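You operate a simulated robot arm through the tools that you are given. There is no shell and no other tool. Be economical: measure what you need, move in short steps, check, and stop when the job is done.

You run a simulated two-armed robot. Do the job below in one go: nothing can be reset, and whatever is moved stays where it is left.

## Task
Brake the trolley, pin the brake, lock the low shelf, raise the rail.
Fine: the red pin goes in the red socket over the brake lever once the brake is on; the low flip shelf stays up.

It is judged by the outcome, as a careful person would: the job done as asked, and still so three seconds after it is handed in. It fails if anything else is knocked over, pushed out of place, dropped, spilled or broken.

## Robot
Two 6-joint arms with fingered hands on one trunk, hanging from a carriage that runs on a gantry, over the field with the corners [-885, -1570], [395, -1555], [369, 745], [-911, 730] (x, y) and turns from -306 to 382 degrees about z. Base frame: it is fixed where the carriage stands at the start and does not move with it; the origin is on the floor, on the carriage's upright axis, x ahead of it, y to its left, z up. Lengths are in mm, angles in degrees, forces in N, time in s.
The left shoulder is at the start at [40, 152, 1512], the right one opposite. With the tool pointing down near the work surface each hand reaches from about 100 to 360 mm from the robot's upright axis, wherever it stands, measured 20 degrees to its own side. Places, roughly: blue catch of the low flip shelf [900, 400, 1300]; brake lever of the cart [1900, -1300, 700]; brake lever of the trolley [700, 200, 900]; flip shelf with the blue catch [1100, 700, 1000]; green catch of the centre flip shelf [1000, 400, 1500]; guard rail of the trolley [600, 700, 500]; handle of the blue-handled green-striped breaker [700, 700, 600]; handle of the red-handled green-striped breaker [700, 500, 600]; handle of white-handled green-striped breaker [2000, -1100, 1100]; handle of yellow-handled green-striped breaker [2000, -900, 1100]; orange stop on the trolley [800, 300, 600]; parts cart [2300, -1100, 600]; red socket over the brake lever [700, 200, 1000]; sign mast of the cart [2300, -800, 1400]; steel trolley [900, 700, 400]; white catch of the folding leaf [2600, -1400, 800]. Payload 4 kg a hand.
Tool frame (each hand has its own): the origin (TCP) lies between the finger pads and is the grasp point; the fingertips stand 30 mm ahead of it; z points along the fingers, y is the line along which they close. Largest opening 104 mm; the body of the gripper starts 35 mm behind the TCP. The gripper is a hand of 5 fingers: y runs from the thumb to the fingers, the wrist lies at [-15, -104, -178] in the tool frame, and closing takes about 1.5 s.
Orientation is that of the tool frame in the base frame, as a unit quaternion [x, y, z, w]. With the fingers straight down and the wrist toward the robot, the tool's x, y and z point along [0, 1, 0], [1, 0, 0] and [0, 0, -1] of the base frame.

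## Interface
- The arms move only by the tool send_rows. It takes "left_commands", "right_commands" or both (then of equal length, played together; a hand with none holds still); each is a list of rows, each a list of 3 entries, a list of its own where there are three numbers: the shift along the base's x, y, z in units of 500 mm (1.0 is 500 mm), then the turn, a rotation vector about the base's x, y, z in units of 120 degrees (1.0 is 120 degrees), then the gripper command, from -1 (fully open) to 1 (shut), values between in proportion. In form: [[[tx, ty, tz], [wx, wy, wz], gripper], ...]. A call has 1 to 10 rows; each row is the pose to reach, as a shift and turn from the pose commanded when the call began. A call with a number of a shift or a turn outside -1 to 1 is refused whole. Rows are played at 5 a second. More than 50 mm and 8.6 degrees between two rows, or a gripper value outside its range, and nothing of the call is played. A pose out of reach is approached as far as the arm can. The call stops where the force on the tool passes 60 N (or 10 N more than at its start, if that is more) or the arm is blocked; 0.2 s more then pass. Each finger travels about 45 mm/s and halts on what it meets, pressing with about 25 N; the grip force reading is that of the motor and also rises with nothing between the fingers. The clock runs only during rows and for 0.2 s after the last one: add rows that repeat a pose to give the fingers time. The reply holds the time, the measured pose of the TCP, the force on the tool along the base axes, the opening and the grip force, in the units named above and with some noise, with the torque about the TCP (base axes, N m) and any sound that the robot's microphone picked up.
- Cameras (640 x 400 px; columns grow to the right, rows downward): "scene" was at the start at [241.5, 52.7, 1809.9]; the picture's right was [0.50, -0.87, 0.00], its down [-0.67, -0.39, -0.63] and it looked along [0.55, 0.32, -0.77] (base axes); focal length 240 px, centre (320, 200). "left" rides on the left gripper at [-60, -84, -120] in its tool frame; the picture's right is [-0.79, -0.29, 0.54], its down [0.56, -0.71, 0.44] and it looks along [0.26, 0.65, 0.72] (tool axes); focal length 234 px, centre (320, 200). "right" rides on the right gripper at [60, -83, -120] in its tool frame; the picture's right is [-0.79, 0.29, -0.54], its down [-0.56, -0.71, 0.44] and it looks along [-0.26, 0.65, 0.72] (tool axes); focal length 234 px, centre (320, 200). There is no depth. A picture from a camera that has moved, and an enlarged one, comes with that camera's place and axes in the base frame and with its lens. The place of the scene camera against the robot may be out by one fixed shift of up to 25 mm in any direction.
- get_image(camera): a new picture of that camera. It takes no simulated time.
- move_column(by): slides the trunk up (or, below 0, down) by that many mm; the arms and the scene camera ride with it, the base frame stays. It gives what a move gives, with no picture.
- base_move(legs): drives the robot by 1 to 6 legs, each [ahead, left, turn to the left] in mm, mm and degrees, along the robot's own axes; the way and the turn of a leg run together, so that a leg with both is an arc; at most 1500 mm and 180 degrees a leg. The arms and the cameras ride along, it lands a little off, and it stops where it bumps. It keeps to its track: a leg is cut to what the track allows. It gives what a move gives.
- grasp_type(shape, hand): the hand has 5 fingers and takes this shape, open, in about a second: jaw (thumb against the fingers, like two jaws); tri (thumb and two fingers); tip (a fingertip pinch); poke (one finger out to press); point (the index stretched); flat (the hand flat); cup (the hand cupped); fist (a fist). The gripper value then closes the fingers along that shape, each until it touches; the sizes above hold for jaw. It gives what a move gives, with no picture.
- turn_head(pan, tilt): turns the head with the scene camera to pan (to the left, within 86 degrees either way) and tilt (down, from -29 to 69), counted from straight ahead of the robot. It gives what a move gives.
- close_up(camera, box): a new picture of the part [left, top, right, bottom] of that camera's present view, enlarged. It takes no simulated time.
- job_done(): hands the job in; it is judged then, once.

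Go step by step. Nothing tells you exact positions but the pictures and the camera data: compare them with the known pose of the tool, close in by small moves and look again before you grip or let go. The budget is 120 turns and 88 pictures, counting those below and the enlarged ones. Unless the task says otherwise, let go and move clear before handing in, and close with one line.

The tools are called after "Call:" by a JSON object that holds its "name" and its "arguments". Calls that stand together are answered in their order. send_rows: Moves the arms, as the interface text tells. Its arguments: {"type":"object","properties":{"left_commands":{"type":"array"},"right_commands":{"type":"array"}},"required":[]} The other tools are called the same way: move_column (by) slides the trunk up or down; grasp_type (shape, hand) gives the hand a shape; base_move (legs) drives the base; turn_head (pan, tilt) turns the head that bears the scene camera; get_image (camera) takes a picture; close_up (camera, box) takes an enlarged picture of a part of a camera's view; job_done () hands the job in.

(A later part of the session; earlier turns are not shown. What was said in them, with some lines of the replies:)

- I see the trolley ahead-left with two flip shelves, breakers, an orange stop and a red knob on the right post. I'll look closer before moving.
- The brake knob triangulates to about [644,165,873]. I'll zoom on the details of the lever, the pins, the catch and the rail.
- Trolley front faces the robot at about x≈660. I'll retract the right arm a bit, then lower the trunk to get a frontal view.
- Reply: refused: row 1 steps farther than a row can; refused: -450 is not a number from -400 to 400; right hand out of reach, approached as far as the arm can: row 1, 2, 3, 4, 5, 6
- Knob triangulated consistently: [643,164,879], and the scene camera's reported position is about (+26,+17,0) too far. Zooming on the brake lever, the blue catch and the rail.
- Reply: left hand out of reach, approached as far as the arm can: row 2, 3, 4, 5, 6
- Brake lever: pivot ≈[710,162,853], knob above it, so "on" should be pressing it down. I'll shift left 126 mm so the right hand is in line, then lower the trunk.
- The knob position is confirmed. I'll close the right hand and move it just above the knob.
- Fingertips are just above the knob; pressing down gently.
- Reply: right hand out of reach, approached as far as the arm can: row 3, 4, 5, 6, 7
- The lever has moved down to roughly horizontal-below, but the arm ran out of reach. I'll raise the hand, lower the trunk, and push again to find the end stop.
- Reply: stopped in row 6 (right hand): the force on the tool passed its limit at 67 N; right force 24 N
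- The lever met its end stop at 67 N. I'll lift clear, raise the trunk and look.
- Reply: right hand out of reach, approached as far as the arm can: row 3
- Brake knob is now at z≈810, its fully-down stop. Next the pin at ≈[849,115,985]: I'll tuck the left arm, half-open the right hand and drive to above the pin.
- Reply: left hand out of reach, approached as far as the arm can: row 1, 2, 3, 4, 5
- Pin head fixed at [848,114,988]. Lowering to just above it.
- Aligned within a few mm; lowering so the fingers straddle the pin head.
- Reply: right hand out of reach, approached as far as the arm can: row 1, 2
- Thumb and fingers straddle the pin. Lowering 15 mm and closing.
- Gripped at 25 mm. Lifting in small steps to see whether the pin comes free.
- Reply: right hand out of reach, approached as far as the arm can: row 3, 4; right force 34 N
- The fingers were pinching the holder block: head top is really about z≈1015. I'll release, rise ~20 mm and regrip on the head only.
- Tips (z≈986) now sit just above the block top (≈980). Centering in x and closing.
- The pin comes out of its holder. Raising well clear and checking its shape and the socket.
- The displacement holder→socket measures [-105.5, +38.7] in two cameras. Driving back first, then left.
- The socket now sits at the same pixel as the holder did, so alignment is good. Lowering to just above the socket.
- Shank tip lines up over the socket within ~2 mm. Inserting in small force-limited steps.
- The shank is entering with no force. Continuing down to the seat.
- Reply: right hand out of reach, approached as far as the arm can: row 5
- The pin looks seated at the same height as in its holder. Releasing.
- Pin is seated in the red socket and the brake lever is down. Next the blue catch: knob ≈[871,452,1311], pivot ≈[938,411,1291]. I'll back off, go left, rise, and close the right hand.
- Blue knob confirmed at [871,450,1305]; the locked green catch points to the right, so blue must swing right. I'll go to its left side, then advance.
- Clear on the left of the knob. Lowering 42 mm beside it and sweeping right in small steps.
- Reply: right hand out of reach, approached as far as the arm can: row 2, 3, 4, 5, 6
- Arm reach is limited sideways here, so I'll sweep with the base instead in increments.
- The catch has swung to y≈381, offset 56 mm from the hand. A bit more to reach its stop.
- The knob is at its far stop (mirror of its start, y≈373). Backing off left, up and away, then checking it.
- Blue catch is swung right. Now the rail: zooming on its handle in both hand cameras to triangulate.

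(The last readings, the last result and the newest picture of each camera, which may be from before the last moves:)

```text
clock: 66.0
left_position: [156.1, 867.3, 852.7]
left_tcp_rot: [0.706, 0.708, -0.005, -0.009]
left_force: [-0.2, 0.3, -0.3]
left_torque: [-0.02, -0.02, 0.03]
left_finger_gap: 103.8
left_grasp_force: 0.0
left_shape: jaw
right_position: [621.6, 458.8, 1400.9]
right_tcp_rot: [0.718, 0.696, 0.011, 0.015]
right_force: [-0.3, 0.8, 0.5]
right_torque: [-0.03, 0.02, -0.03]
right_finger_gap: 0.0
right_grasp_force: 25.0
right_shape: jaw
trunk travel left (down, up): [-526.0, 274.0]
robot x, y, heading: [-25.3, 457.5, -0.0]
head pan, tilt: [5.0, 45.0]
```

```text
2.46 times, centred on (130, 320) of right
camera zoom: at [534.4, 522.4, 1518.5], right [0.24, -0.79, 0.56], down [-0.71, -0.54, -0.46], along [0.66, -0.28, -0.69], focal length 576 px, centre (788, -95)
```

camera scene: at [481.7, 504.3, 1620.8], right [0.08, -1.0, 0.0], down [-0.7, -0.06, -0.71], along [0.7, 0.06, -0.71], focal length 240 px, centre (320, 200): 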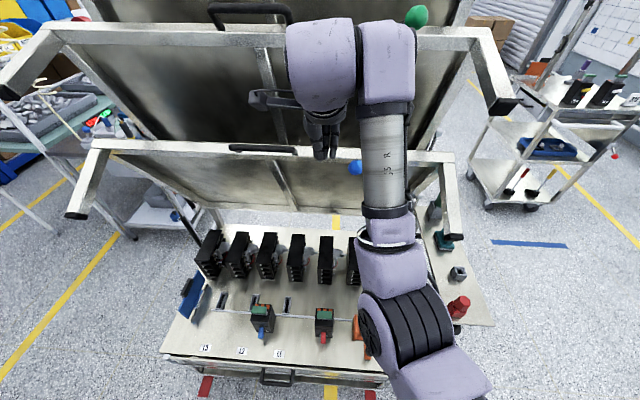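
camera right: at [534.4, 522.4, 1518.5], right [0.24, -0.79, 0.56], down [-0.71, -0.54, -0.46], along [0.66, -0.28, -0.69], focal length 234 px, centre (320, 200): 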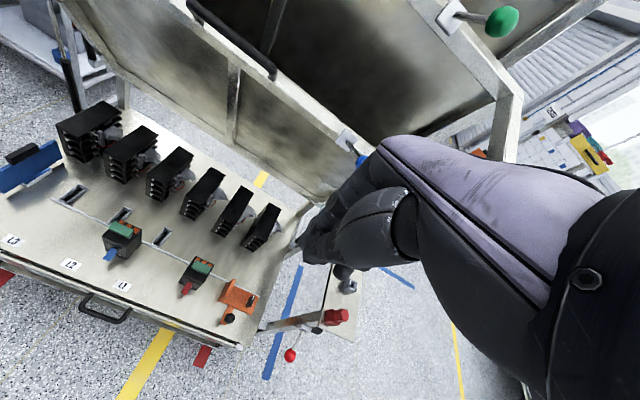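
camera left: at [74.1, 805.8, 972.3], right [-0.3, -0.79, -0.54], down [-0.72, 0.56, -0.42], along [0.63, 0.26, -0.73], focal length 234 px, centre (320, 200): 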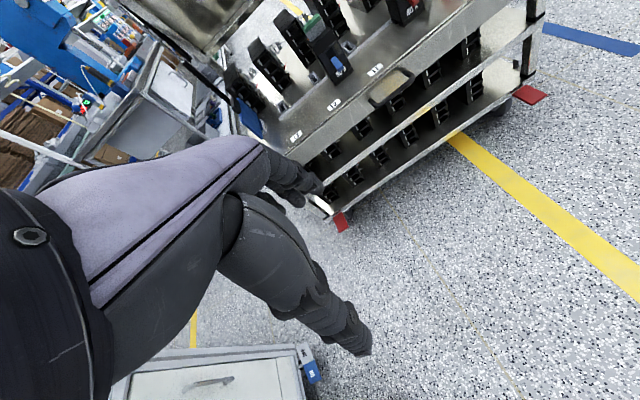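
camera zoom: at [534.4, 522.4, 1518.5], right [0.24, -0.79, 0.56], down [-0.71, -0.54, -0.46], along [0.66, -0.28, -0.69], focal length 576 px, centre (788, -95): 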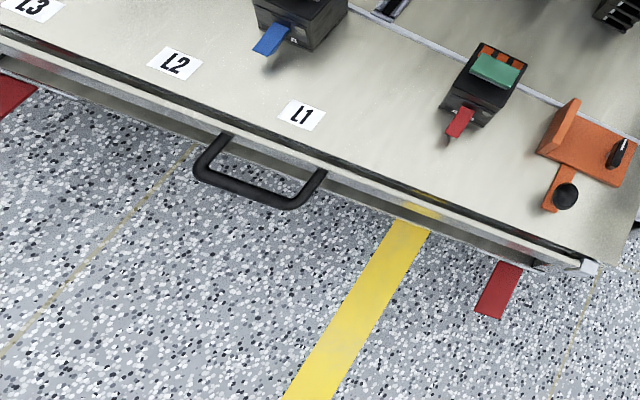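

Handle bar triangulates to [588,656,555], about 35 mm in front of the panel. I'll use the left hand: shift right a bit, lower the trunk (right hand stays free in front of the deck), then bring the left hand up and forward.

Call:
{"name": "base_move", "arguments": {"legs": [[0, -110, 0]]}}

Call:
{"name": "move_column", "arguments": {"by": -390}}

Call:
{"name": "send_rows", "arguments": {"left_commands": [[[0.06, 0.0, 0.06], [0, 0, 0], 0.13], [[0.12, -0.02, 0.12], [0, 0, 0], 0.13], [[0.18, -0.04, 0.18], [0, 0, 0], 0.13], [[0.24, -0.06, 0.24], [0, 0, 0], 0.13], [[0.3, -0.08, 0.3], [0, 0, 0], 0.13], [[0.36, -0.1, 0.36], [0, 0, 0], 0.13], [[0.42, -0.12, 0.42], [0, 0, 0], 0.13]]}}

Call:
{"name": "get_image", "arguments": {"camera": "left"}}

```text
clock: 67.2
left_position: [154.8, 755.4, 852.5]
left_tcp_rot: [0.706, 0.708, -0.005, -0.009]
left_force: [0.9, 0.2, -1.2]
left_torque: [-0.02, 0.0, -0.02]
left_finger_gap: 104.0
left_grasp_force: 0.1
left_shape: jaw
right_position: [622.1, 348.8, 1402.5]
right_tcp_rot: [0.717, 0.697, 0.012, 0.014]
right_force: [1.1, 0.4, -0.4]
right_torque: [0.03, 0.01, -0.01]
right_finger_gap: 0.0
right_grasp_force: 25.0
right_shape: jaw
trunk travel left (down, up): [-526.0, 274.0]
robot x, y, heading: [-29.5, 344.5, 0.2]
head pan, tilt: [5.0, 45.0]
```

```text
clock: 70.9
left_position: [154.9, 756.4, 463.7]
left_tcp_rot: [0.706, 0.708, -0.005, -0.01]
left_force: [-0.7, -0.2, 0.1]
left_torque: [-0.04, -0.01, -0.02]
left_finger_gap: 103.6
left_grasp_force: 0.1
left_shape: jaw
right_position: [622.3, 348.2, 1012.1]
right_tcp_rot: [0.717, 0.697, 0.012, 0.015]
right_force: [-0.2, 0.8, 0.1]
right_torque: [0.03, 0.02, 0.0]
right_finger_gap: 0.0
right_grasp_force: 24.5
right_shape: jaw
trunk travel left (down, up): [-136.0, 664.0]
robot x, y, heading: [-26.6, 346.8, 0.0]
head pan, tilt: [5.0, 45.0]
```

```text
clock: 72.5
left_position: [364.5, 688.3, 672.9]
left_tcp_rot: [0.707, 0.707, -0.007, -0.007]
left_force: [-0.4, -0.8, -0.8]
left_torque: [0.05, 0.0, -0.01]
left_finger_gap: 45.4
left_grasp_force: 0.0
left_shape: jaw
left hand out of reach, approached as far as the arm can: row 1, 2, 3, 4, 5, 6
right_position: [622.5, 343.2, 1013.8]
right_tcp_rot: [0.718, 0.696, 0.01, 0.016]
right_force: [0.2, -1.2, -0.3]
right_torque: [0.08, 0.03, -0.01]
right_finger_gap: 0.0
right_grasp_force: 25.1
right_shape: jaw
trunk travel left (down, up): [-136.0, 664.0]
robot x, y, heading: [-28.6, 345.1, -0.2]
head pan, tilt: [5.0, 45.0]
```

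```text
21 pictures are left
camera left: at [282.8, 627.1, 793.0], right [-0.3, -0.79, -0.54], down [-0.72, 0.56, -0.42], along [0.63, 0.26, -0.73], focal length 234 px, centre (320, 200)
```

left: 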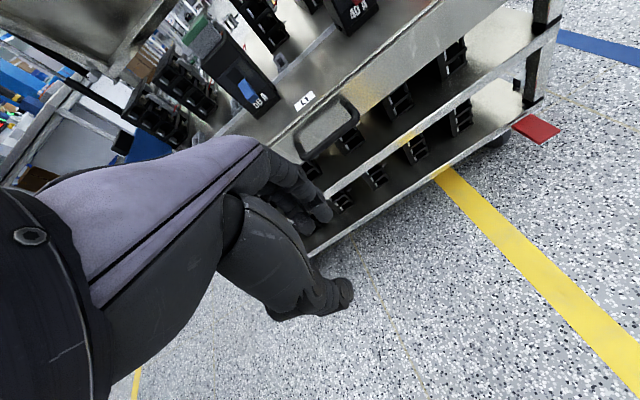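

The left arm reaches well this way. Continuing forward toward above the handle.

Call:
{"name": "send_rows", "arguments": {"left_commands": [[[0.06, -0.015, 0.0], [0, 0, 0], 0.13], [[0.12, -0.03, 0], [0, 0, 0], 0.13], [[0.18, -0.045, 0], [0, 0, 0], 0.13], [[0.24, -0.06, 0], [0, 0, 0], 0.13], [[0.3, -0.066, 0], [0, 0, 0], 0.13], [[0.36, -0.066, 0], [0, 0, 0], 0.13]]}}

Call:
{"name": "get_image", "arguments": {"camera": "left"}}

```text
clock: 73.9
left_position: [545.9, 663.2, 673.1]
left_tcp_rot: [0.705, 0.709, -0.004, -0.009]
left_force: [0.3, -0.4, 0.8]
left_torque: [0.01, 0.03, 0.01]
left_finger_gap: 45.3
left_grasp_force: 0.0
left_shape: jaw
right_position: [623.3, 349.6, 1014.0]
right_tcp_rot: [0.717, 0.697, 0.011, 0.014]
right_force: [0.2, -0.6, -1.0]
right_torque: [-0.03, 0.02, 0.02]
right_finger_gap: 0.2
right_grasp_force: 25.1
right_shape: jaw
trunk travel left (down, up): [-136.0, 664.0]
robot x, y, heading: [-28.0, 345.3, -0.2]
head pan, tilt: [5.0, 45.0]
```

```text
20 pictures are left
camera left: at [464.5, 601.9, 793.6], right [-0.3, -0.79, -0.54], down [-0.72, 0.56, -0.42], along [0.63, 0.26, -0.73], focal length 234 px, centre (320, 200)
```

left: 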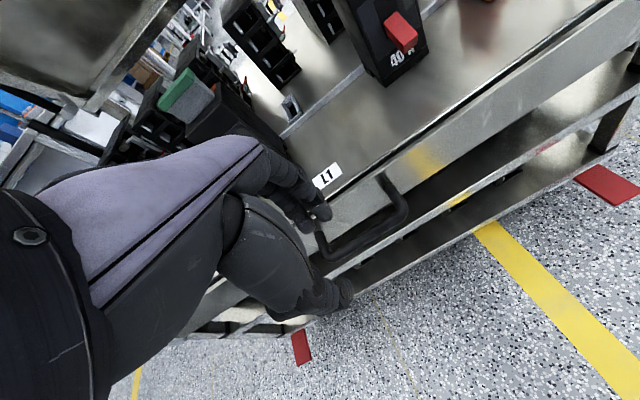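

Handle confirmed at [588,656,555]. Moving above it and down around the bar.

Call:
{"name": "send_rows", "arguments": {"left_commands": [[[0.05, -0.014, -0.0], [0, 0, 0], 0.13], [[0.086, -0.014, -0.02], [0, 0, 0], 0.13], [[0.086, -0.014, -0.07], [0, 0, 0], 0.13], [[0.086, -0.014, -0.1], [0, 0, 0], 0.13], [[0.086, -0.014, -0.13], [0, 0, 0], 0.13]]}}

Call:
{"name": "get_image", "arguments": {"camera": "left"}}

```text
clock: 75.1
left_position: [588.1, 656.9, 608.9]
left_tcp_rot: [0.706, 0.708, -0.005, -0.009]
left_force: [0.7, -0.8, 0.2]
left_torque: [0.02, -0.02, 0.03]
left_finger_gap: 45.1
left_grasp_force: 0.0
left_shape: jaw
right_position: [620.7, 350.2, 1011.8]
right_tcp_rot: [0.717, 0.697, 0.012, 0.015]
right_force: [-1.1, 0.4, 1.2]
right_torque: [0.03, -0.01, -0.02]
right_finger_gap: 0.0
right_grasp_force: 24.7
right_shape: jaw
trunk travel left (down, up): [-136.0, 664.0]
robot x, y, heading: [-25.7, 346.9, -0.1]
head pan, tilt: [5.0, 45.0]
```

```text
19 pictures are left
camera left: at [506.5, 595.1, 728.2], right [-0.3, -0.79, -0.54], down [-0.72, 0.56, -0.42], along [0.63, 0.26, -0.73], focal length 234 px, centre (320, 200)
```

left: 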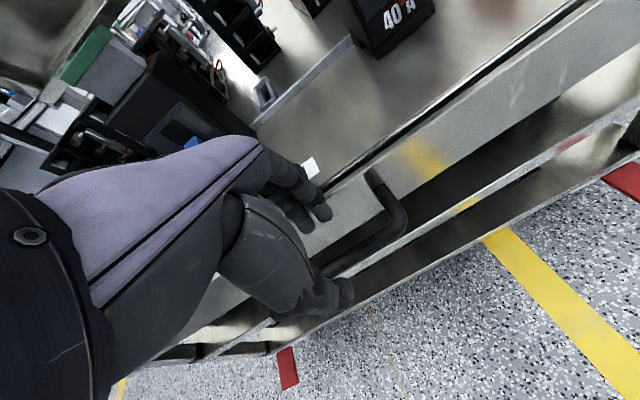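

The bar runs between thumb and fingers. Lowering 52 mm around it, then closing.

Call:
{"name": "send_rows", "arguments": {"left_commands": [[[0, 0, -0.03], [0, 0, 0], 0.13], [[0, 0, -0.06], [0, 0, 0], 0.13], [[0, 0, -0.08], [0, 0, 0], 0.13], [[0, 0, -0.1], [0, 0, 0], 0.13], [[0, 0, -0.1], [0, 0, 0], 0.6], [[0, 0, -0.1], [0, 0, 0], 1], [[0, 0, -0.1], [0, 0, 0], 1], [[0, 0, -0.1], [0, 0, 0], 1], [[0, 0, -0.1], [0, 0, 0], 1]]}}

Call:
{"name": "get_image", "arguments": {"camera": "left"}}

```text
clock: 75.8
left_position: [594.5, 657.4, 595.2]
left_tcp_rot: [0.706, 0.708, 0.011, 0.004]
left_force: [-5.9, -3.7, 24.1]
left_torque: [0.21, -0.84, -0.02]
left_finger_gap: 44.0
left_grasp_force: 0.0
left_shape: jaw
right_position: [619.5, 349.2, 1012.6]
right_tcp_rot: [0.717, 0.697, 0.012, 0.014]
right_force: [-0.7, 0.2, -0.4]
right_torque: [0.01, -0.02, 0.0]
right_finger_gap: 0.0
right_grasp_force: 24.8
right_shape: jaw
trunk travel left (down, up): [-136.0, 664.0]
robot x, y, heading: [-26.1, 348.5, 0.0]
head pan, tilt: [5.0, 45.0]
stopped in row 3 (left hand): the force on the tool passed its limit at 66 N (the readings are from after the stop); the commanded pose is now the measured one
```

```text
18 pictures are left
camera left: at [509.2, 595.2, 711.1], right [-0.27, -0.78, -0.56], down [-0.7, 0.56, -0.45], along [0.66, 0.27, -0.7], focal length 234 px, centre (320, 200)
```

left: 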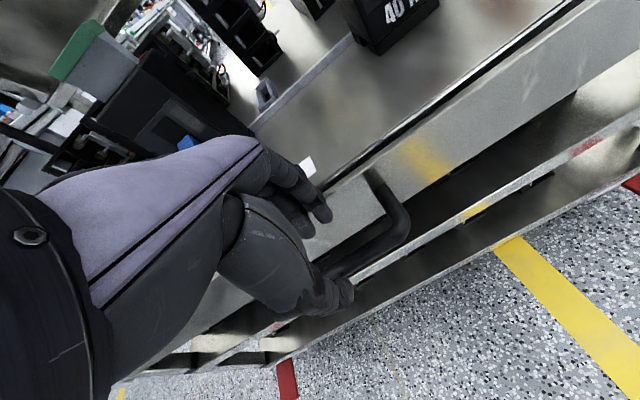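

The palm side touched the deck lip. I'll rise, shift ~20 mm outward with a wider opening so the body clears it, then retry.

Call:
{"name": "send_rows", "arguments": {"left_commands": [[[-0.02, 0, 0.03], [0, 0, 0], -0.15], [[-0.044, 0, 0.03], [0, 0, 0], -0.15], [[-0.044, 0, 0.03], [0, 0, 0], -0.15], [[-0.044, 0, 0.0], [0, 0, 0], -0.15], [[-0.044, 0, -0.02], [0, 0, 0], -0.15], [[-0.044, 0, -0.04], [0, 0, 0], -0.15], [[-0.044, 0, -0.054], [0, 0, 0], -0.15], [[-0.044, 0, -0.066], [0, 0, 0], -0.15]]}}

Call:
{"name": "get_image", "arguments": {"camera": "left"}}

```text
clock: 77.5
left_position: [572.1, 655.9, 562.2]
left_tcp_rot: [0.706, 0.708, 0.01, 0.002]
left_force: [-17.1, -5.3, 27.3]
left_torque: [1.19, -1.46, 0.21]
left_finger_gap: 57.5
left_grasp_force: 0.1
left_shape: jaw
right_position: [619.5, 349.0, 1012.3]
right_tcp_rot: [0.717, 0.697, 0.012, 0.015]
right_force: [0.0, 0.5, -0.2]
right_torque: [-0.02, -0.02, -0.03]
right_finger_gap: 0.0
right_grasp_force: 24.6
right_shape: jaw
trunk travel left (down, up): [-136.0, 664.0]
robot x, y, heading: [-24.8, 344.9, 0.0]
head pan, tilt: [5.0, 45.0]
```

```text
17 pictures are left
camera left: at [485.7, 594.3, 677.7], right [-0.28, -0.78, -0.56], down [-0.7, 0.56, -0.44], along [0.66, 0.27, -0.7], focal length 234 px, centre (320, 200)
```

left: 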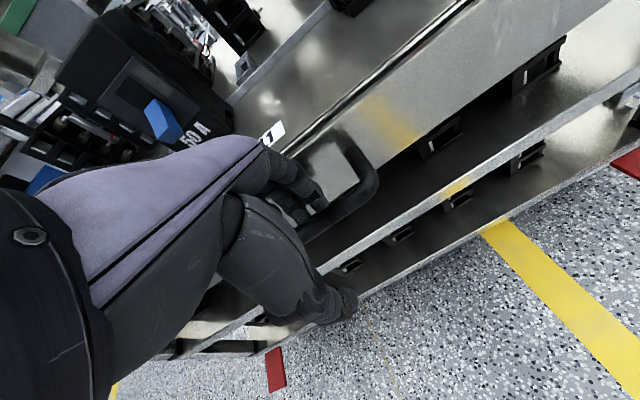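

A finger seems to rest on the handle's left leg (fingers spread to +y). Raising, shifting 24 mm right, and lowering again.

Call:
{"name": "send_rows", "arguments": {"left_commands": [[[0, 0, 0.05], [0, 0, 0], -0.15], [[0, -0.024, 0.08], [0, 0, 0], -0.15], [[0, -0.048, 0.08], [0, 0, 0], -0.15], [[0, -0.048, 0.05], [0, 0, 0], -0.15], [[0, -0.048, 0.03], [0, 0, 0], -0.15], [[0, -0.048, 0.01], [0, 0, 0], -0.15], [[0, -0.048, -0.01], [0, 0, 0], -0.15]]}}

Call:
{"name": "get_image", "arguments": {"camera": "left"}}

```text
clock: 79.2
left_position: [571.4, 632.3, 550.5]
left_tcp_rot: [0.706, 0.708, 0.004, -0.001]
left_force: [-5.4, 1.0, 0.9]
left_torque: [-0.03, -0.11, 0.07]
left_finger_gap: 57.6
left_grasp_force: 0.0
left_shape: jaw
right_position: [621.6, 349.7, 1010.3]
right_tcp_rot: [0.718, 0.696, 0.011, 0.015]
right_force: [0.8, 0.6, 0.5]
right_torque: [0.01, 0.0, -0.01]
right_finger_gap: 0.0
right_grasp_force: 25.2
right_shape: jaw
trunk travel left (down, up): [-136.0, 664.0]
robot x, y, heading: [-27.6, 344.8, 0.3]
head pan, tilt: [5.0, 45.0]
```

```text
16 pictures are left
camera left: at [487.1, 570.9, 668.6], right [-0.28, -0.78, -0.55], down [-0.71, 0.56, -0.44], along [0.65, 0.27, -0.71], focal length 234 px, centre (320, 200)
```

left: 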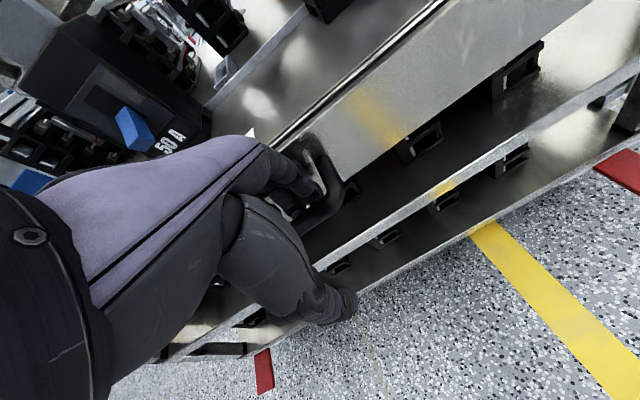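

Little force now, with fingers inside the handle. Closing the grip.

Call:
{"name": "send_rows", "arguments": {"left_commands": [[[0, 0, 0], [0, 0, 0], 0.3], [[0, 0, 0], [0, 0, 0], 1], [[0, 0, 0], [0, 0, 0], 1], [[0, 0, 0], [0, 0, 0], 1], [[0, 0, 0], [0, 0, 0], 1], [[0, 0, 0], [0, 0, 0], 1], [[0, 0, 0], [0, 0, 0], 1]]}}

Call:
{"name": "send_rows", "arguments": {"left_commands": [[[0, 0, 0.016], [0, 0, 0], 1], [[0, 0, 0.032], [0, 0, 0], 1], [[0, 0, 0.048], [0, 0, 0], 1], [[0, 0, 0.064], [0, 0, 0], 1]]}}

Call:
{"name": "get_image", "arguments": {"camera": "left"}}

```text
clock: 80.8
left_position: [574.2, 631.7, 554.0]
left_tcp_rot: [0.706, 0.709, 0.006, 0.001]
left_force: [5.6, 0.9, -4.7]
left_torque: [0.08, -0.02, -0.15]
left_finger_gap: 8.5
left_grasp_force: 25.0
left_shape: jaw
right_position: [622.8, 349.2, 1012.9]
right_tcp_rot: [0.716, 0.697, 0.012, 0.015]
right_force: [-0.2, -0.5, 0.6]
right_torque: [0.01, -0.01, -0.02]
right_finger_gap: 0.0
right_grasp_force: 25.2
right_shape: jaw
trunk travel left (down, up): [-136.0, 664.0]
robot x, y, heading: [-26.4, 347.5, -0.1]
head pan, tilt: [5.0, 45.0]
```

```text
clock: 81.8
left_position: [575.6, 632.1, 587.6]
left_tcp_rot: [0.706, 0.708, 0.008, 0.002]
left_force: [1.7, -0.8, 5.5]
left_torque: [0.0, -0.13, -0.2]
left_finger_gap: 8.0
left_grasp_force: 25.2
left_shape: jaw
right_position: [620.9, 349.4, 1013.2]
right_tcp_rot: [0.717, 0.697, 0.012, 0.015]
right_force: [0.6, 0.1, -0.4]
right_torque: [0.01, 0.03, 0.03]
right_finger_gap: 0.1
right_grasp_force: 25.3
right_shape: jaw
trunk travel left (down, up): [-136.0, 664.0]
robot x, y, heading: [-27.7, 346.9, -0.1]
head pan, tilt: [5.0, 45.0]
```

```text
15 pictures are left
camera left: at [488.9, 570.5, 703.9], right [-0.28, -0.78, -0.55], down [-0.7, 0.56, -0.44], along [0.66, 0.27, -0.71], focal length 234 px, centre (320, 200)
```

left: 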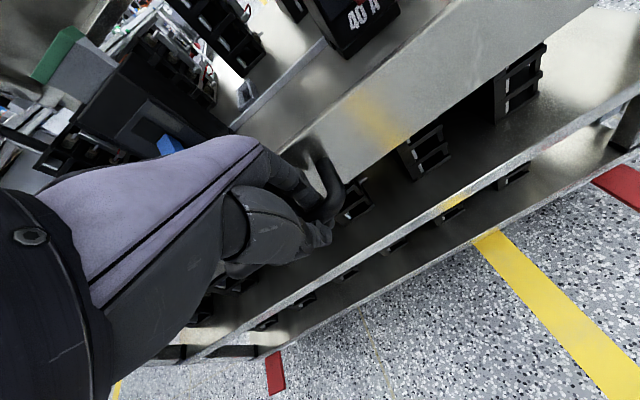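

The panel is sliding straight up with the hand. Continuing to lift until it meets its stop.

Call:
{"name": "send_rows", "arguments": {"left_commands": [[[0, 0, 0.02], [0, 0, 0], 1], [[0, 0, 0.04], [0, 0, 0], 1], [[0, 0, 0.06], [0, 0, 0], 1], [[0, 0, 0.08], [0, 0, 0], 1], [[0, 0, 0.1], [0, 0, 0], 1], [[0, 0, 0.12], [0, 0, 0], 1]]}}

Call:
{"name": "get_image", "arguments": {"camera": "left"}}

```text
clock: 82.8
left_position: [570.3, 631.5, 613.7]
left_tcp_rot: [0.707, 0.708, -0.004, -0.009]
left_force: [16.1, 3.8, -26.1]
left_torque: [-0.02, 0.4, -0.07]
left_finger_gap: 9.0
left_grasp_force: 25.2
left_shape: jaw
right_position: [625.0, 348.9, 1012.7]
right_tcp_rot: [0.717, 0.697, 0.012, 0.014]
right_force: [-0.7, -0.5, -0.1]
right_torque: [-0.01, 0.03, 0.01]
right_finger_gap: 0.1
right_grasp_force: 24.7
right_shape: jaw
trunk travel left (down, up): [-136.0, 664.0]
robot x, y, heading: [-25.6, 342.8, -0.3]
head pan, tilt: [5.0, 45.0]
stopped in row 5 (left hand): the force on the tool passed its limit at 67 N (the readings are from after the stop); the commanded pose is now the measured one
```

```text
14 pictures are left
camera left: at [489.4, 570.6, 733.5], right [-0.3, -0.79, -0.54], down [-0.72, 0.56, -0.42], along [0.63, 0.26, -0.73], focal length 234 px, centre (320, 200)
```

left: 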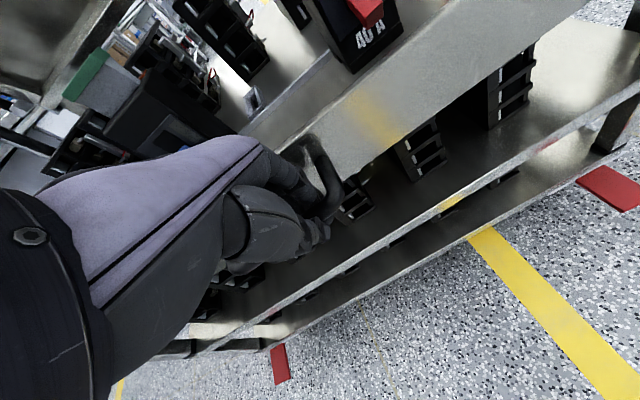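

It stopped at ~60 mm rise with 67 N. I'll push a bit more to see whether that is the real stop.

Call:
{"name": "send_rows", "arguments": {"left_commands": [[[0, 0, 0.01], [0, 0, 0], 1], [[0, 0, 0.02], [0, 0, 0], 1], [[0, 0, 0.03], [0, 0, 0], 1], [[0, 0, 0.04], [0, 0, 0], 1]]}}

Call:
{"name": "close_up", "arguments": {"camera": "left", "box": [240, 100, 440, 280]}}

Call:
{"name": "turn_head", "arguments": {"pan": 10, "tilt": 45}}

Call:
{"name": "get_image", "arguments": {"camera": "scene"}}

```text
clock: 83.3
left_position: [568.9, 631.5, 613.8]
left_tcp_rot: [0.706, 0.708, -0.01, -0.015]
left_force: [20.3, 4.4, -24.9]
left_torque: [0.01, 0.29, -0.03]
left_finger_gap: 9.9
left_grasp_force: 25.4
left_shape: jaw
right_position: [625.0, 349.4, 1013.5]
right_tcp_rot: [0.718, 0.696, 0.012, 0.016]
right_force: [0.3, 1.3, -0.1]
right_torque: [0.01, 0.0, -0.01]
right_finger_gap: 0.0
right_grasp_force: 25.2
right_shape: jaw
trunk travel left (down, up): [-136.0, 664.0]
robot x, y, heading: [-25.6, 344.0, -0.0]
head pan, tilt: [5.0, 45.0]
stopped in row 2 (left hand): the force on the tool passed its limit at 63 N (the readings are from after the stop); the commanded pose is now the measured one
```

```text
2.22 times, centred on (340, 190) of left
camera zoom: at [489.7, 570.6, 734.9], right [-0.31, -0.79, -0.54], down [-0.72, 0.56, -0.41], along [0.62, 0.26, -0.74], focal length 520 px, centre (276, 222)
```

zoom: 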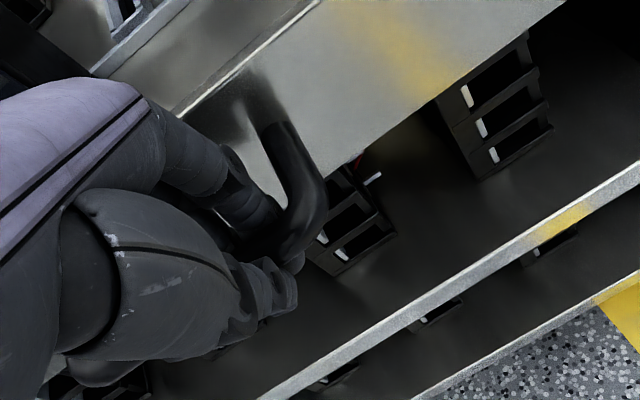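

```text
clock: 84.0
left_position: [569.3, 630.2, 614.9]
left_tcp_rot: [0.707, 0.707, -0.008, -0.014]
left_force: [24.7, 5.4, -35.4]
left_torque: [0.0, 0.57, 0.01]
left_finger_gap: 10.0
left_grasp_force: 25.1
left_shape: jaw
right_position: [625.2, 349.0, 1013.2]
right_tcp_rot: [0.717, 0.696, 0.012, 0.015]
right_force: [0.4, -0.1, -0.3]
right_torque: [0.02, 0.01, 0.02]
right_finger_gap: 0.1
right_grasp_force: 25.2
right_shape: jaw
trunk travel left (down, up): [-136.0, 664.0]
robot x, y, heading: [-24.5, 349.1, 0.3]
head pan, tilt: [10.0, 45.0]
```

```text
12 pictures are left
camera scene: at [231.8, 374.8, 1269.1], right [0.17, -0.98, 0.0], down [-0.69, -0.12, -0.71], along [0.7, 0.12, -0.71], focal length 240 px, centre (320, 200)
```

scene: 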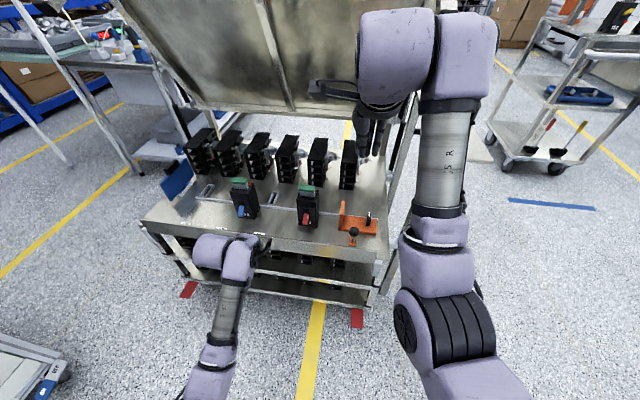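

Call:
{"name": "close_up", "arguments": {"camera": "scene", "box": [130, 170, 410, 340]}}

```text
2.29 times, centred on (270, 255) of scene
camera zoom: at [231.8, 374.8, 1269.1], right [0.17, -0.98, 0.0], down [-0.69, -0.12, -0.71], along [0.7, 0.12, -0.71], focal length 548 px, centre (434, 74)
```

zoom: 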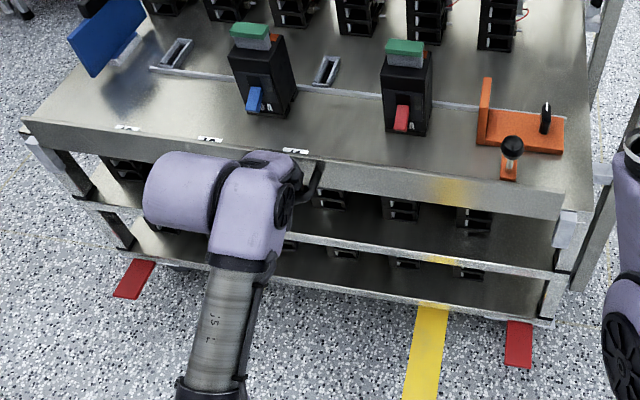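

The rail has risen evenly at both ends. I'll relax the outward pull and try up once more to be sure it's the stop.

Call:
{"name": "send_rows", "arguments": {"left_commands": [[[0.01, 0, -0.004], [0, 0, 0], 1], [[0.016, 0, -0.006], [0, 0, 0], 1], [[0.016, 0, -0.006], [0, 0, 0], 1]]}}

Call:
{"name": "send_rows", "arguments": {"left_commands": [[[0, 0, 0.008], [0, 0, 0], 1], [[0, 0, 0.016], [0, 0, 0], 1], [[0, 0, 0.024], [0, 0, 0], 1], [[0, 0, 0.034], [0, 0, 0], 1], [[0, 0, 0.044], [0, 0, 0], 1]]}}

```text
clock: 84.8
left_position: [573.8, 631.5, 613.0]
left_tcp_rot: [0.707, 0.707, -0.008, -0.013]
left_force: [0.5, 2.2, -10.0]
left_torque: [-0.02, 0.23, -0.11]
left_finger_gap: 8.0
left_grasp_force: 25.1
left_shape: jaw
right_position: [621.0, 349.7, 1012.3]
right_tcp_rot: [0.717, 0.697, 0.011, 0.014]
right_force: [0.6, 1.0, 0.4]
right_torque: [0.0, -0.03, 0.03]
right_finger_gap: 0.0
right_grasp_force: 25.0
right_shape: jaw
trunk travel left (down, up): [-136.0, 664.0]
robot x, y, heading: [-27.7, 345.8, -0.0]
head pan, tilt: [10.0, 45.0]
```

```text
clock: 85.6
left_position: [572.4, 632.6, 613.5]
left_tcp_rot: [0.707, 0.707, -0.018, -0.021]
left_force: [13.1, 2.9, -24.3]
left_torque: [-0.01, 0.36, -0.1]
left_finger_gap: 9.1
left_grasp_force: 24.9
left_shape: jaw
right_position: [624.8, 348.6, 1013.9]
right_tcp_rot: [0.718, 0.696, 0.013, 0.015]
right_force: [0.2, -0.3, -0.6]
right_torque: [0.01, 0.0, 0.01]
right_finger_gap: 0.1
right_grasp_force: 24.7
right_shape: jaw
trunk travel left (down, up): [-136.0, 664.0]
robot x, y, heading: [-27.7, 345.5, 0.1]
head pan, tilt: [10.0, 45.0]
stopped in row 4 (left hand): the force on the tool passed its limit at 64 N (the readings are from after the stop); the commanded pose is now the measured one
```

It stops at the same height, so that is the end of travel. Relaxing and opening the hand to see whether it stays up.

Call:
{"name": "send_rows", "arguments": {"left_commands": [[[0.004, 0, -0.004], [0.0, 0, 0], 1], [[0.004, 0, -0.004], [0.0, 0, 0], 0.6], [[0.004, 0, -0.004], [0, 0, 0], 0.2], [[0.004, 0, -0.004], [0, 0, 0], -0.15], [[0.004, 0, -0.004], [0, 0, 0], -0.15], [[0.004, 0, -0.004], [0, 0, 0], -0.15], [[0.004, 0, -0.004], [0, 0, 0], -0.15]]}}

Call:
{"name": "get_image", "arguments": {"camera": "left"}}

```text
clock: 87.2
left_position: [571.3, 633.1, 614.6]
left_tcp_rot: [0.707, 0.707, -0.014, -0.02]
left_force: [-8.8, -0.9, 3.6]
left_torque: [0.04, -0.34, 0.01]
left_finger_gap: 57.5
left_grasp_force: 0.0
left_shape: jaw
right_position: [620.2, 349.1, 1011.1]
right_tcp_rot: [0.717, 0.697, 0.011, 0.013]
right_force: [0.4, -0.2, 0.7]
right_torque: [-0.04, 0.01, 0.0]
right_finger_gap: 0.0
right_grasp_force: 25.0
right_shape: jaw
trunk travel left (down, up): [-136.0, 664.0]
robot x, y, heading: [-24.8, 345.9, 0.0]
head pan, tilt: [10.0, 45.0]
```

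```text
10 pictures are left
camera left: at [493.0, 572.1, 737.3], right [-0.31, -0.79, -0.53], down [-0.73, 0.56, -0.4], along [0.61, 0.26, -0.75], focal length 234 px, centre (320, 200)
```

left: 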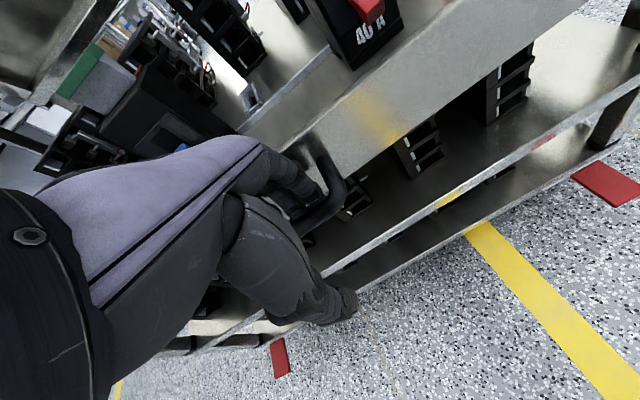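

The rail stays. Withdrawing the hand upward and then back.

Call:
{"name": "send_rows", "arguments": {"left_commands": [[[-0.006, 0, 0.02], [0, 0, 0], -0.15], [[-0.006, 0, 0.06], [0, 0, 0], -0.15], [[-0.006, 0, 0.1], [0, 0, 0], -0.15], [[-0.006, 0, 0.15], [0, 0, 0], -0.15], [[-0.006, 0, 0.19], [0, 0, 0], -0.15], [[-0.08, 0, 0.2], [0, 0, 0], -0.15], [[-0.16, 0, 0.2], [0, 0, 0], -0.15], [[-0.24, 0, 0.2], [0, 0, 0], -0.15]]}}

Call:
{"name": "get_image", "arguments": {"camera": "left"}}

```text
clock: 89.0
left_position: [450.0, 631.3, 714.6]
left_tcp_rot: [0.706, 0.708, -0.016, -0.02]
left_force: [-0.5, 0.2, 0.2]
left_torque: [0.01, -0.03, 0.01]
left_finger_gap: 59.7
left_grasp_force: 0.0
left_shape: jaw
right_position: [620.8, 349.6, 1011.5]
right_tcp_rot: [0.717, 0.696, 0.012, 0.014]
right_force: [0.7, 0.3, 0.3]
right_torque: [0.02, -0.02, -0.01]
right_finger_gap: 0.3
right_grasp_force: 24.8
right_shape: jaw
trunk travel left (down, up): [-136.0, 664.0]
robot x, y, heading: [-26.2, 343.2, -0.1]
head pan, tilt: [10.0, 45.0]
```

```text
9 pictures are left
camera left: at [372.1, 570.6, 836.8], right [-0.31, -0.79, -0.53], down [-0.73, 0.56, -0.4], along [0.61, 0.26, -0.75], focal length 234 px, centre (320, 200)
```

left: 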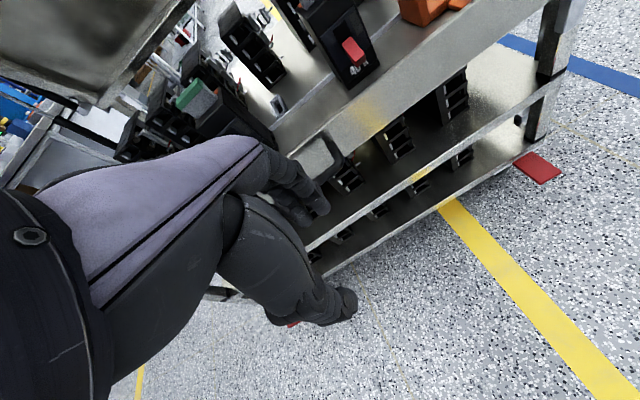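

Rail remains raised. I'll back the robot off, rise, and verify everything from the scene camera.

Call:
{"name": "base_move", "arguments": {"legs": [[-250, 0, 0]]}}

Call:
{"name": "move_column", "arguments": {"by": 300}}

Call:
{"name": "turn_head", "arguments": {"pan": 8, "tilt": 30}}

Call:
{"name": "get_image", "arguments": {"camera": "scene"}}

Call:
{"name": "get_image", "arguments": {"camera": "right"}}

```text
clock: 90.8
left_position: [206.2, 632.4, 714.5]
left_tcp_rot: [0.707, 0.707, -0.015, -0.019]
left_force: [-0.2, -0.3, 0.6]
left_torque: [0.01, 0.0, -0.02]
left_finger_gap: 59.6
left_grasp_force: 0.0
left_shape: jaw
right_position: [375.5, 349.2, 1012.1]
right_tcp_rot: [0.717, 0.697, 0.012, 0.015]
right_force: [-0.6, -0.7, -0.1]
right_torque: [-0.02, 0.0, -0.01]
right_finger_gap: 0.2
right_grasp_force: 24.7
right_shape: jaw
trunk travel left (down, up): [-136.0, 664.0]
robot x, y, heading: [-266.5, 346.8, -0.3]
head pan, tilt: [10.0, 45.0]
```

```text
clock: 93.8
left_position: [206.1, 632.9, 1015.6]
left_tcp_rot: [0.706, 0.707, -0.016, -0.019]
left_force: [-0.3, -0.3, -0.6]
left_torque: [-0.01, -0.04, 0.0]
left_finger_gap: 59.5
left_grasp_force: 0.0
left_shape: jaw
right_position: [377.3, 349.9, 1312.0]
right_tcp_rot: [0.717, 0.697, 0.012, 0.015]
right_force: [0.3, -0.4, 0.0]
right_torque: [0.0, 0.04, -0.04]
right_finger_gap: 0.0
right_grasp_force: 24.8
right_shape: jaw
trunk travel left (down, up): [-436.0, 364.0]
robot x, y, heading: [-274.5, 347.5, -0.1]
head pan, tilt: [10.0, 45.0]
```

```text
clock: 94.6
left_position: [205.9, 633.2, 1014.5]
left_tcp_rot: [0.707, 0.707, -0.015, -0.019]
left_force: [0.1, -0.1, -0.3]
left_torque: [0.03, -0.02, -0.01]
left_finger_gap: 59.9
left_grasp_force: 0.1
left_shape: jaw
right_position: [375.4, 350.2, 1312.4]
right_tcp_rot: [0.717, 0.697, 0.011, 0.014]
right_force: [0.2, 0.9, -0.1]
right_torque: [0.0, 0.03, -0.04]
right_finger_gap: 0.0
right_grasp_force: 25.3
right_shape: jaw
trunk travel left (down, up): [-436.0, 364.0]
robot x, y, heading: [-266.5, 347.6, 0.2]
head pan, tilt: [8.0, 30.0]
```

```text
8 pictures are left
camera scene: at [-6.6, 373.7, 1591.3], right [0.14, -0.99, 0.0], down [-0.5, -0.07, -0.87], along [0.86, 0.12, -0.5], focal length 240 px, centre (320, 200)
```

scene: 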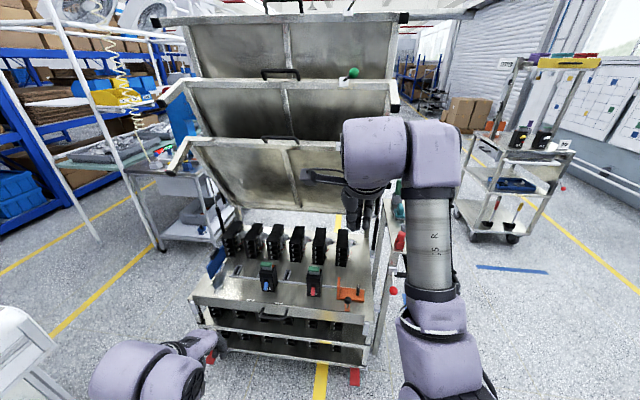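

```text
7 pictures are left
camera right: at [289.5, 413.4, 1428.7], right [0.25, -0.79, 0.56], down [-0.7, -0.54, -0.46], along [0.67, -0.28, -0.69], focal length 234 px, centre (320, 200)
```

right: 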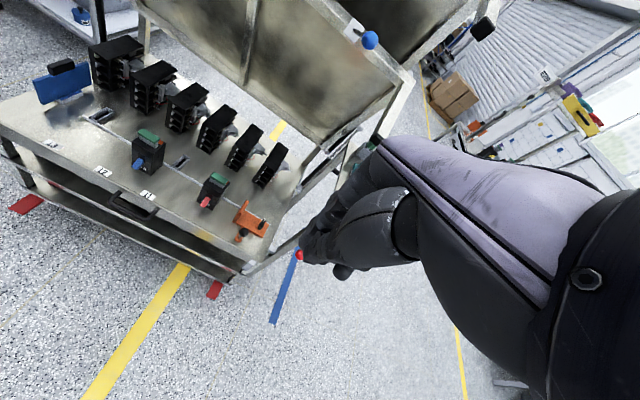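

Call:
{"name": "close_up", "arguments": {"camera": "scene", "box": [340, 210, 420, 330]}}

Call:
{"name": "close_up", "arguments": {"camera": "right", "box": [0, 100, 260, 300]}}

```text
3.33 times, centred on (380, 270) of scene
camera zoom: at [-6.6, 373.7, 1591.3], right [0.14, -0.99, 0.0], down [-0.5, -0.07, -0.87], along [0.86, 0.12, -0.5], focal length 798 px, centre (120, -33)
```

zoom: 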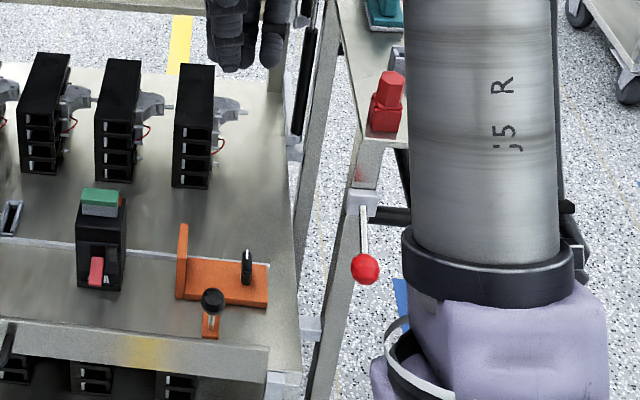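

```text
2.00 times, centred on (130, 200) of right
camera zoom: at [289.5, 413.4, 1428.7], right [0.25, -0.79, 0.56], down [-0.7, -0.54, -0.46], along [0.67, -0.28, -0.69], focal length 468 px, centre (700, 200)
```

zoom: 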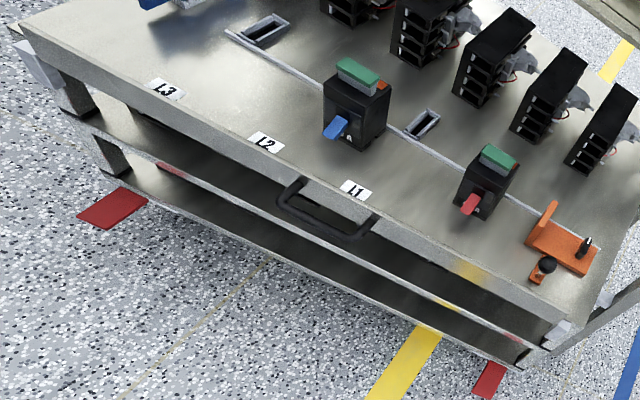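

The pictures show the brake lever down, the red pin seated upright in its socket, the blue catch swung over with the shelf still up, and the rail standing at its stop. Both hands are clear, so I'm handing in.

Call:
{"name": "job_done", "arguments": {}}

```text
The job is handed in.
```

I handed the job in: the trolley is braked, the brake is pinned, the low shelf is locked up, and the rail is raised and stayed up after I let go of it.
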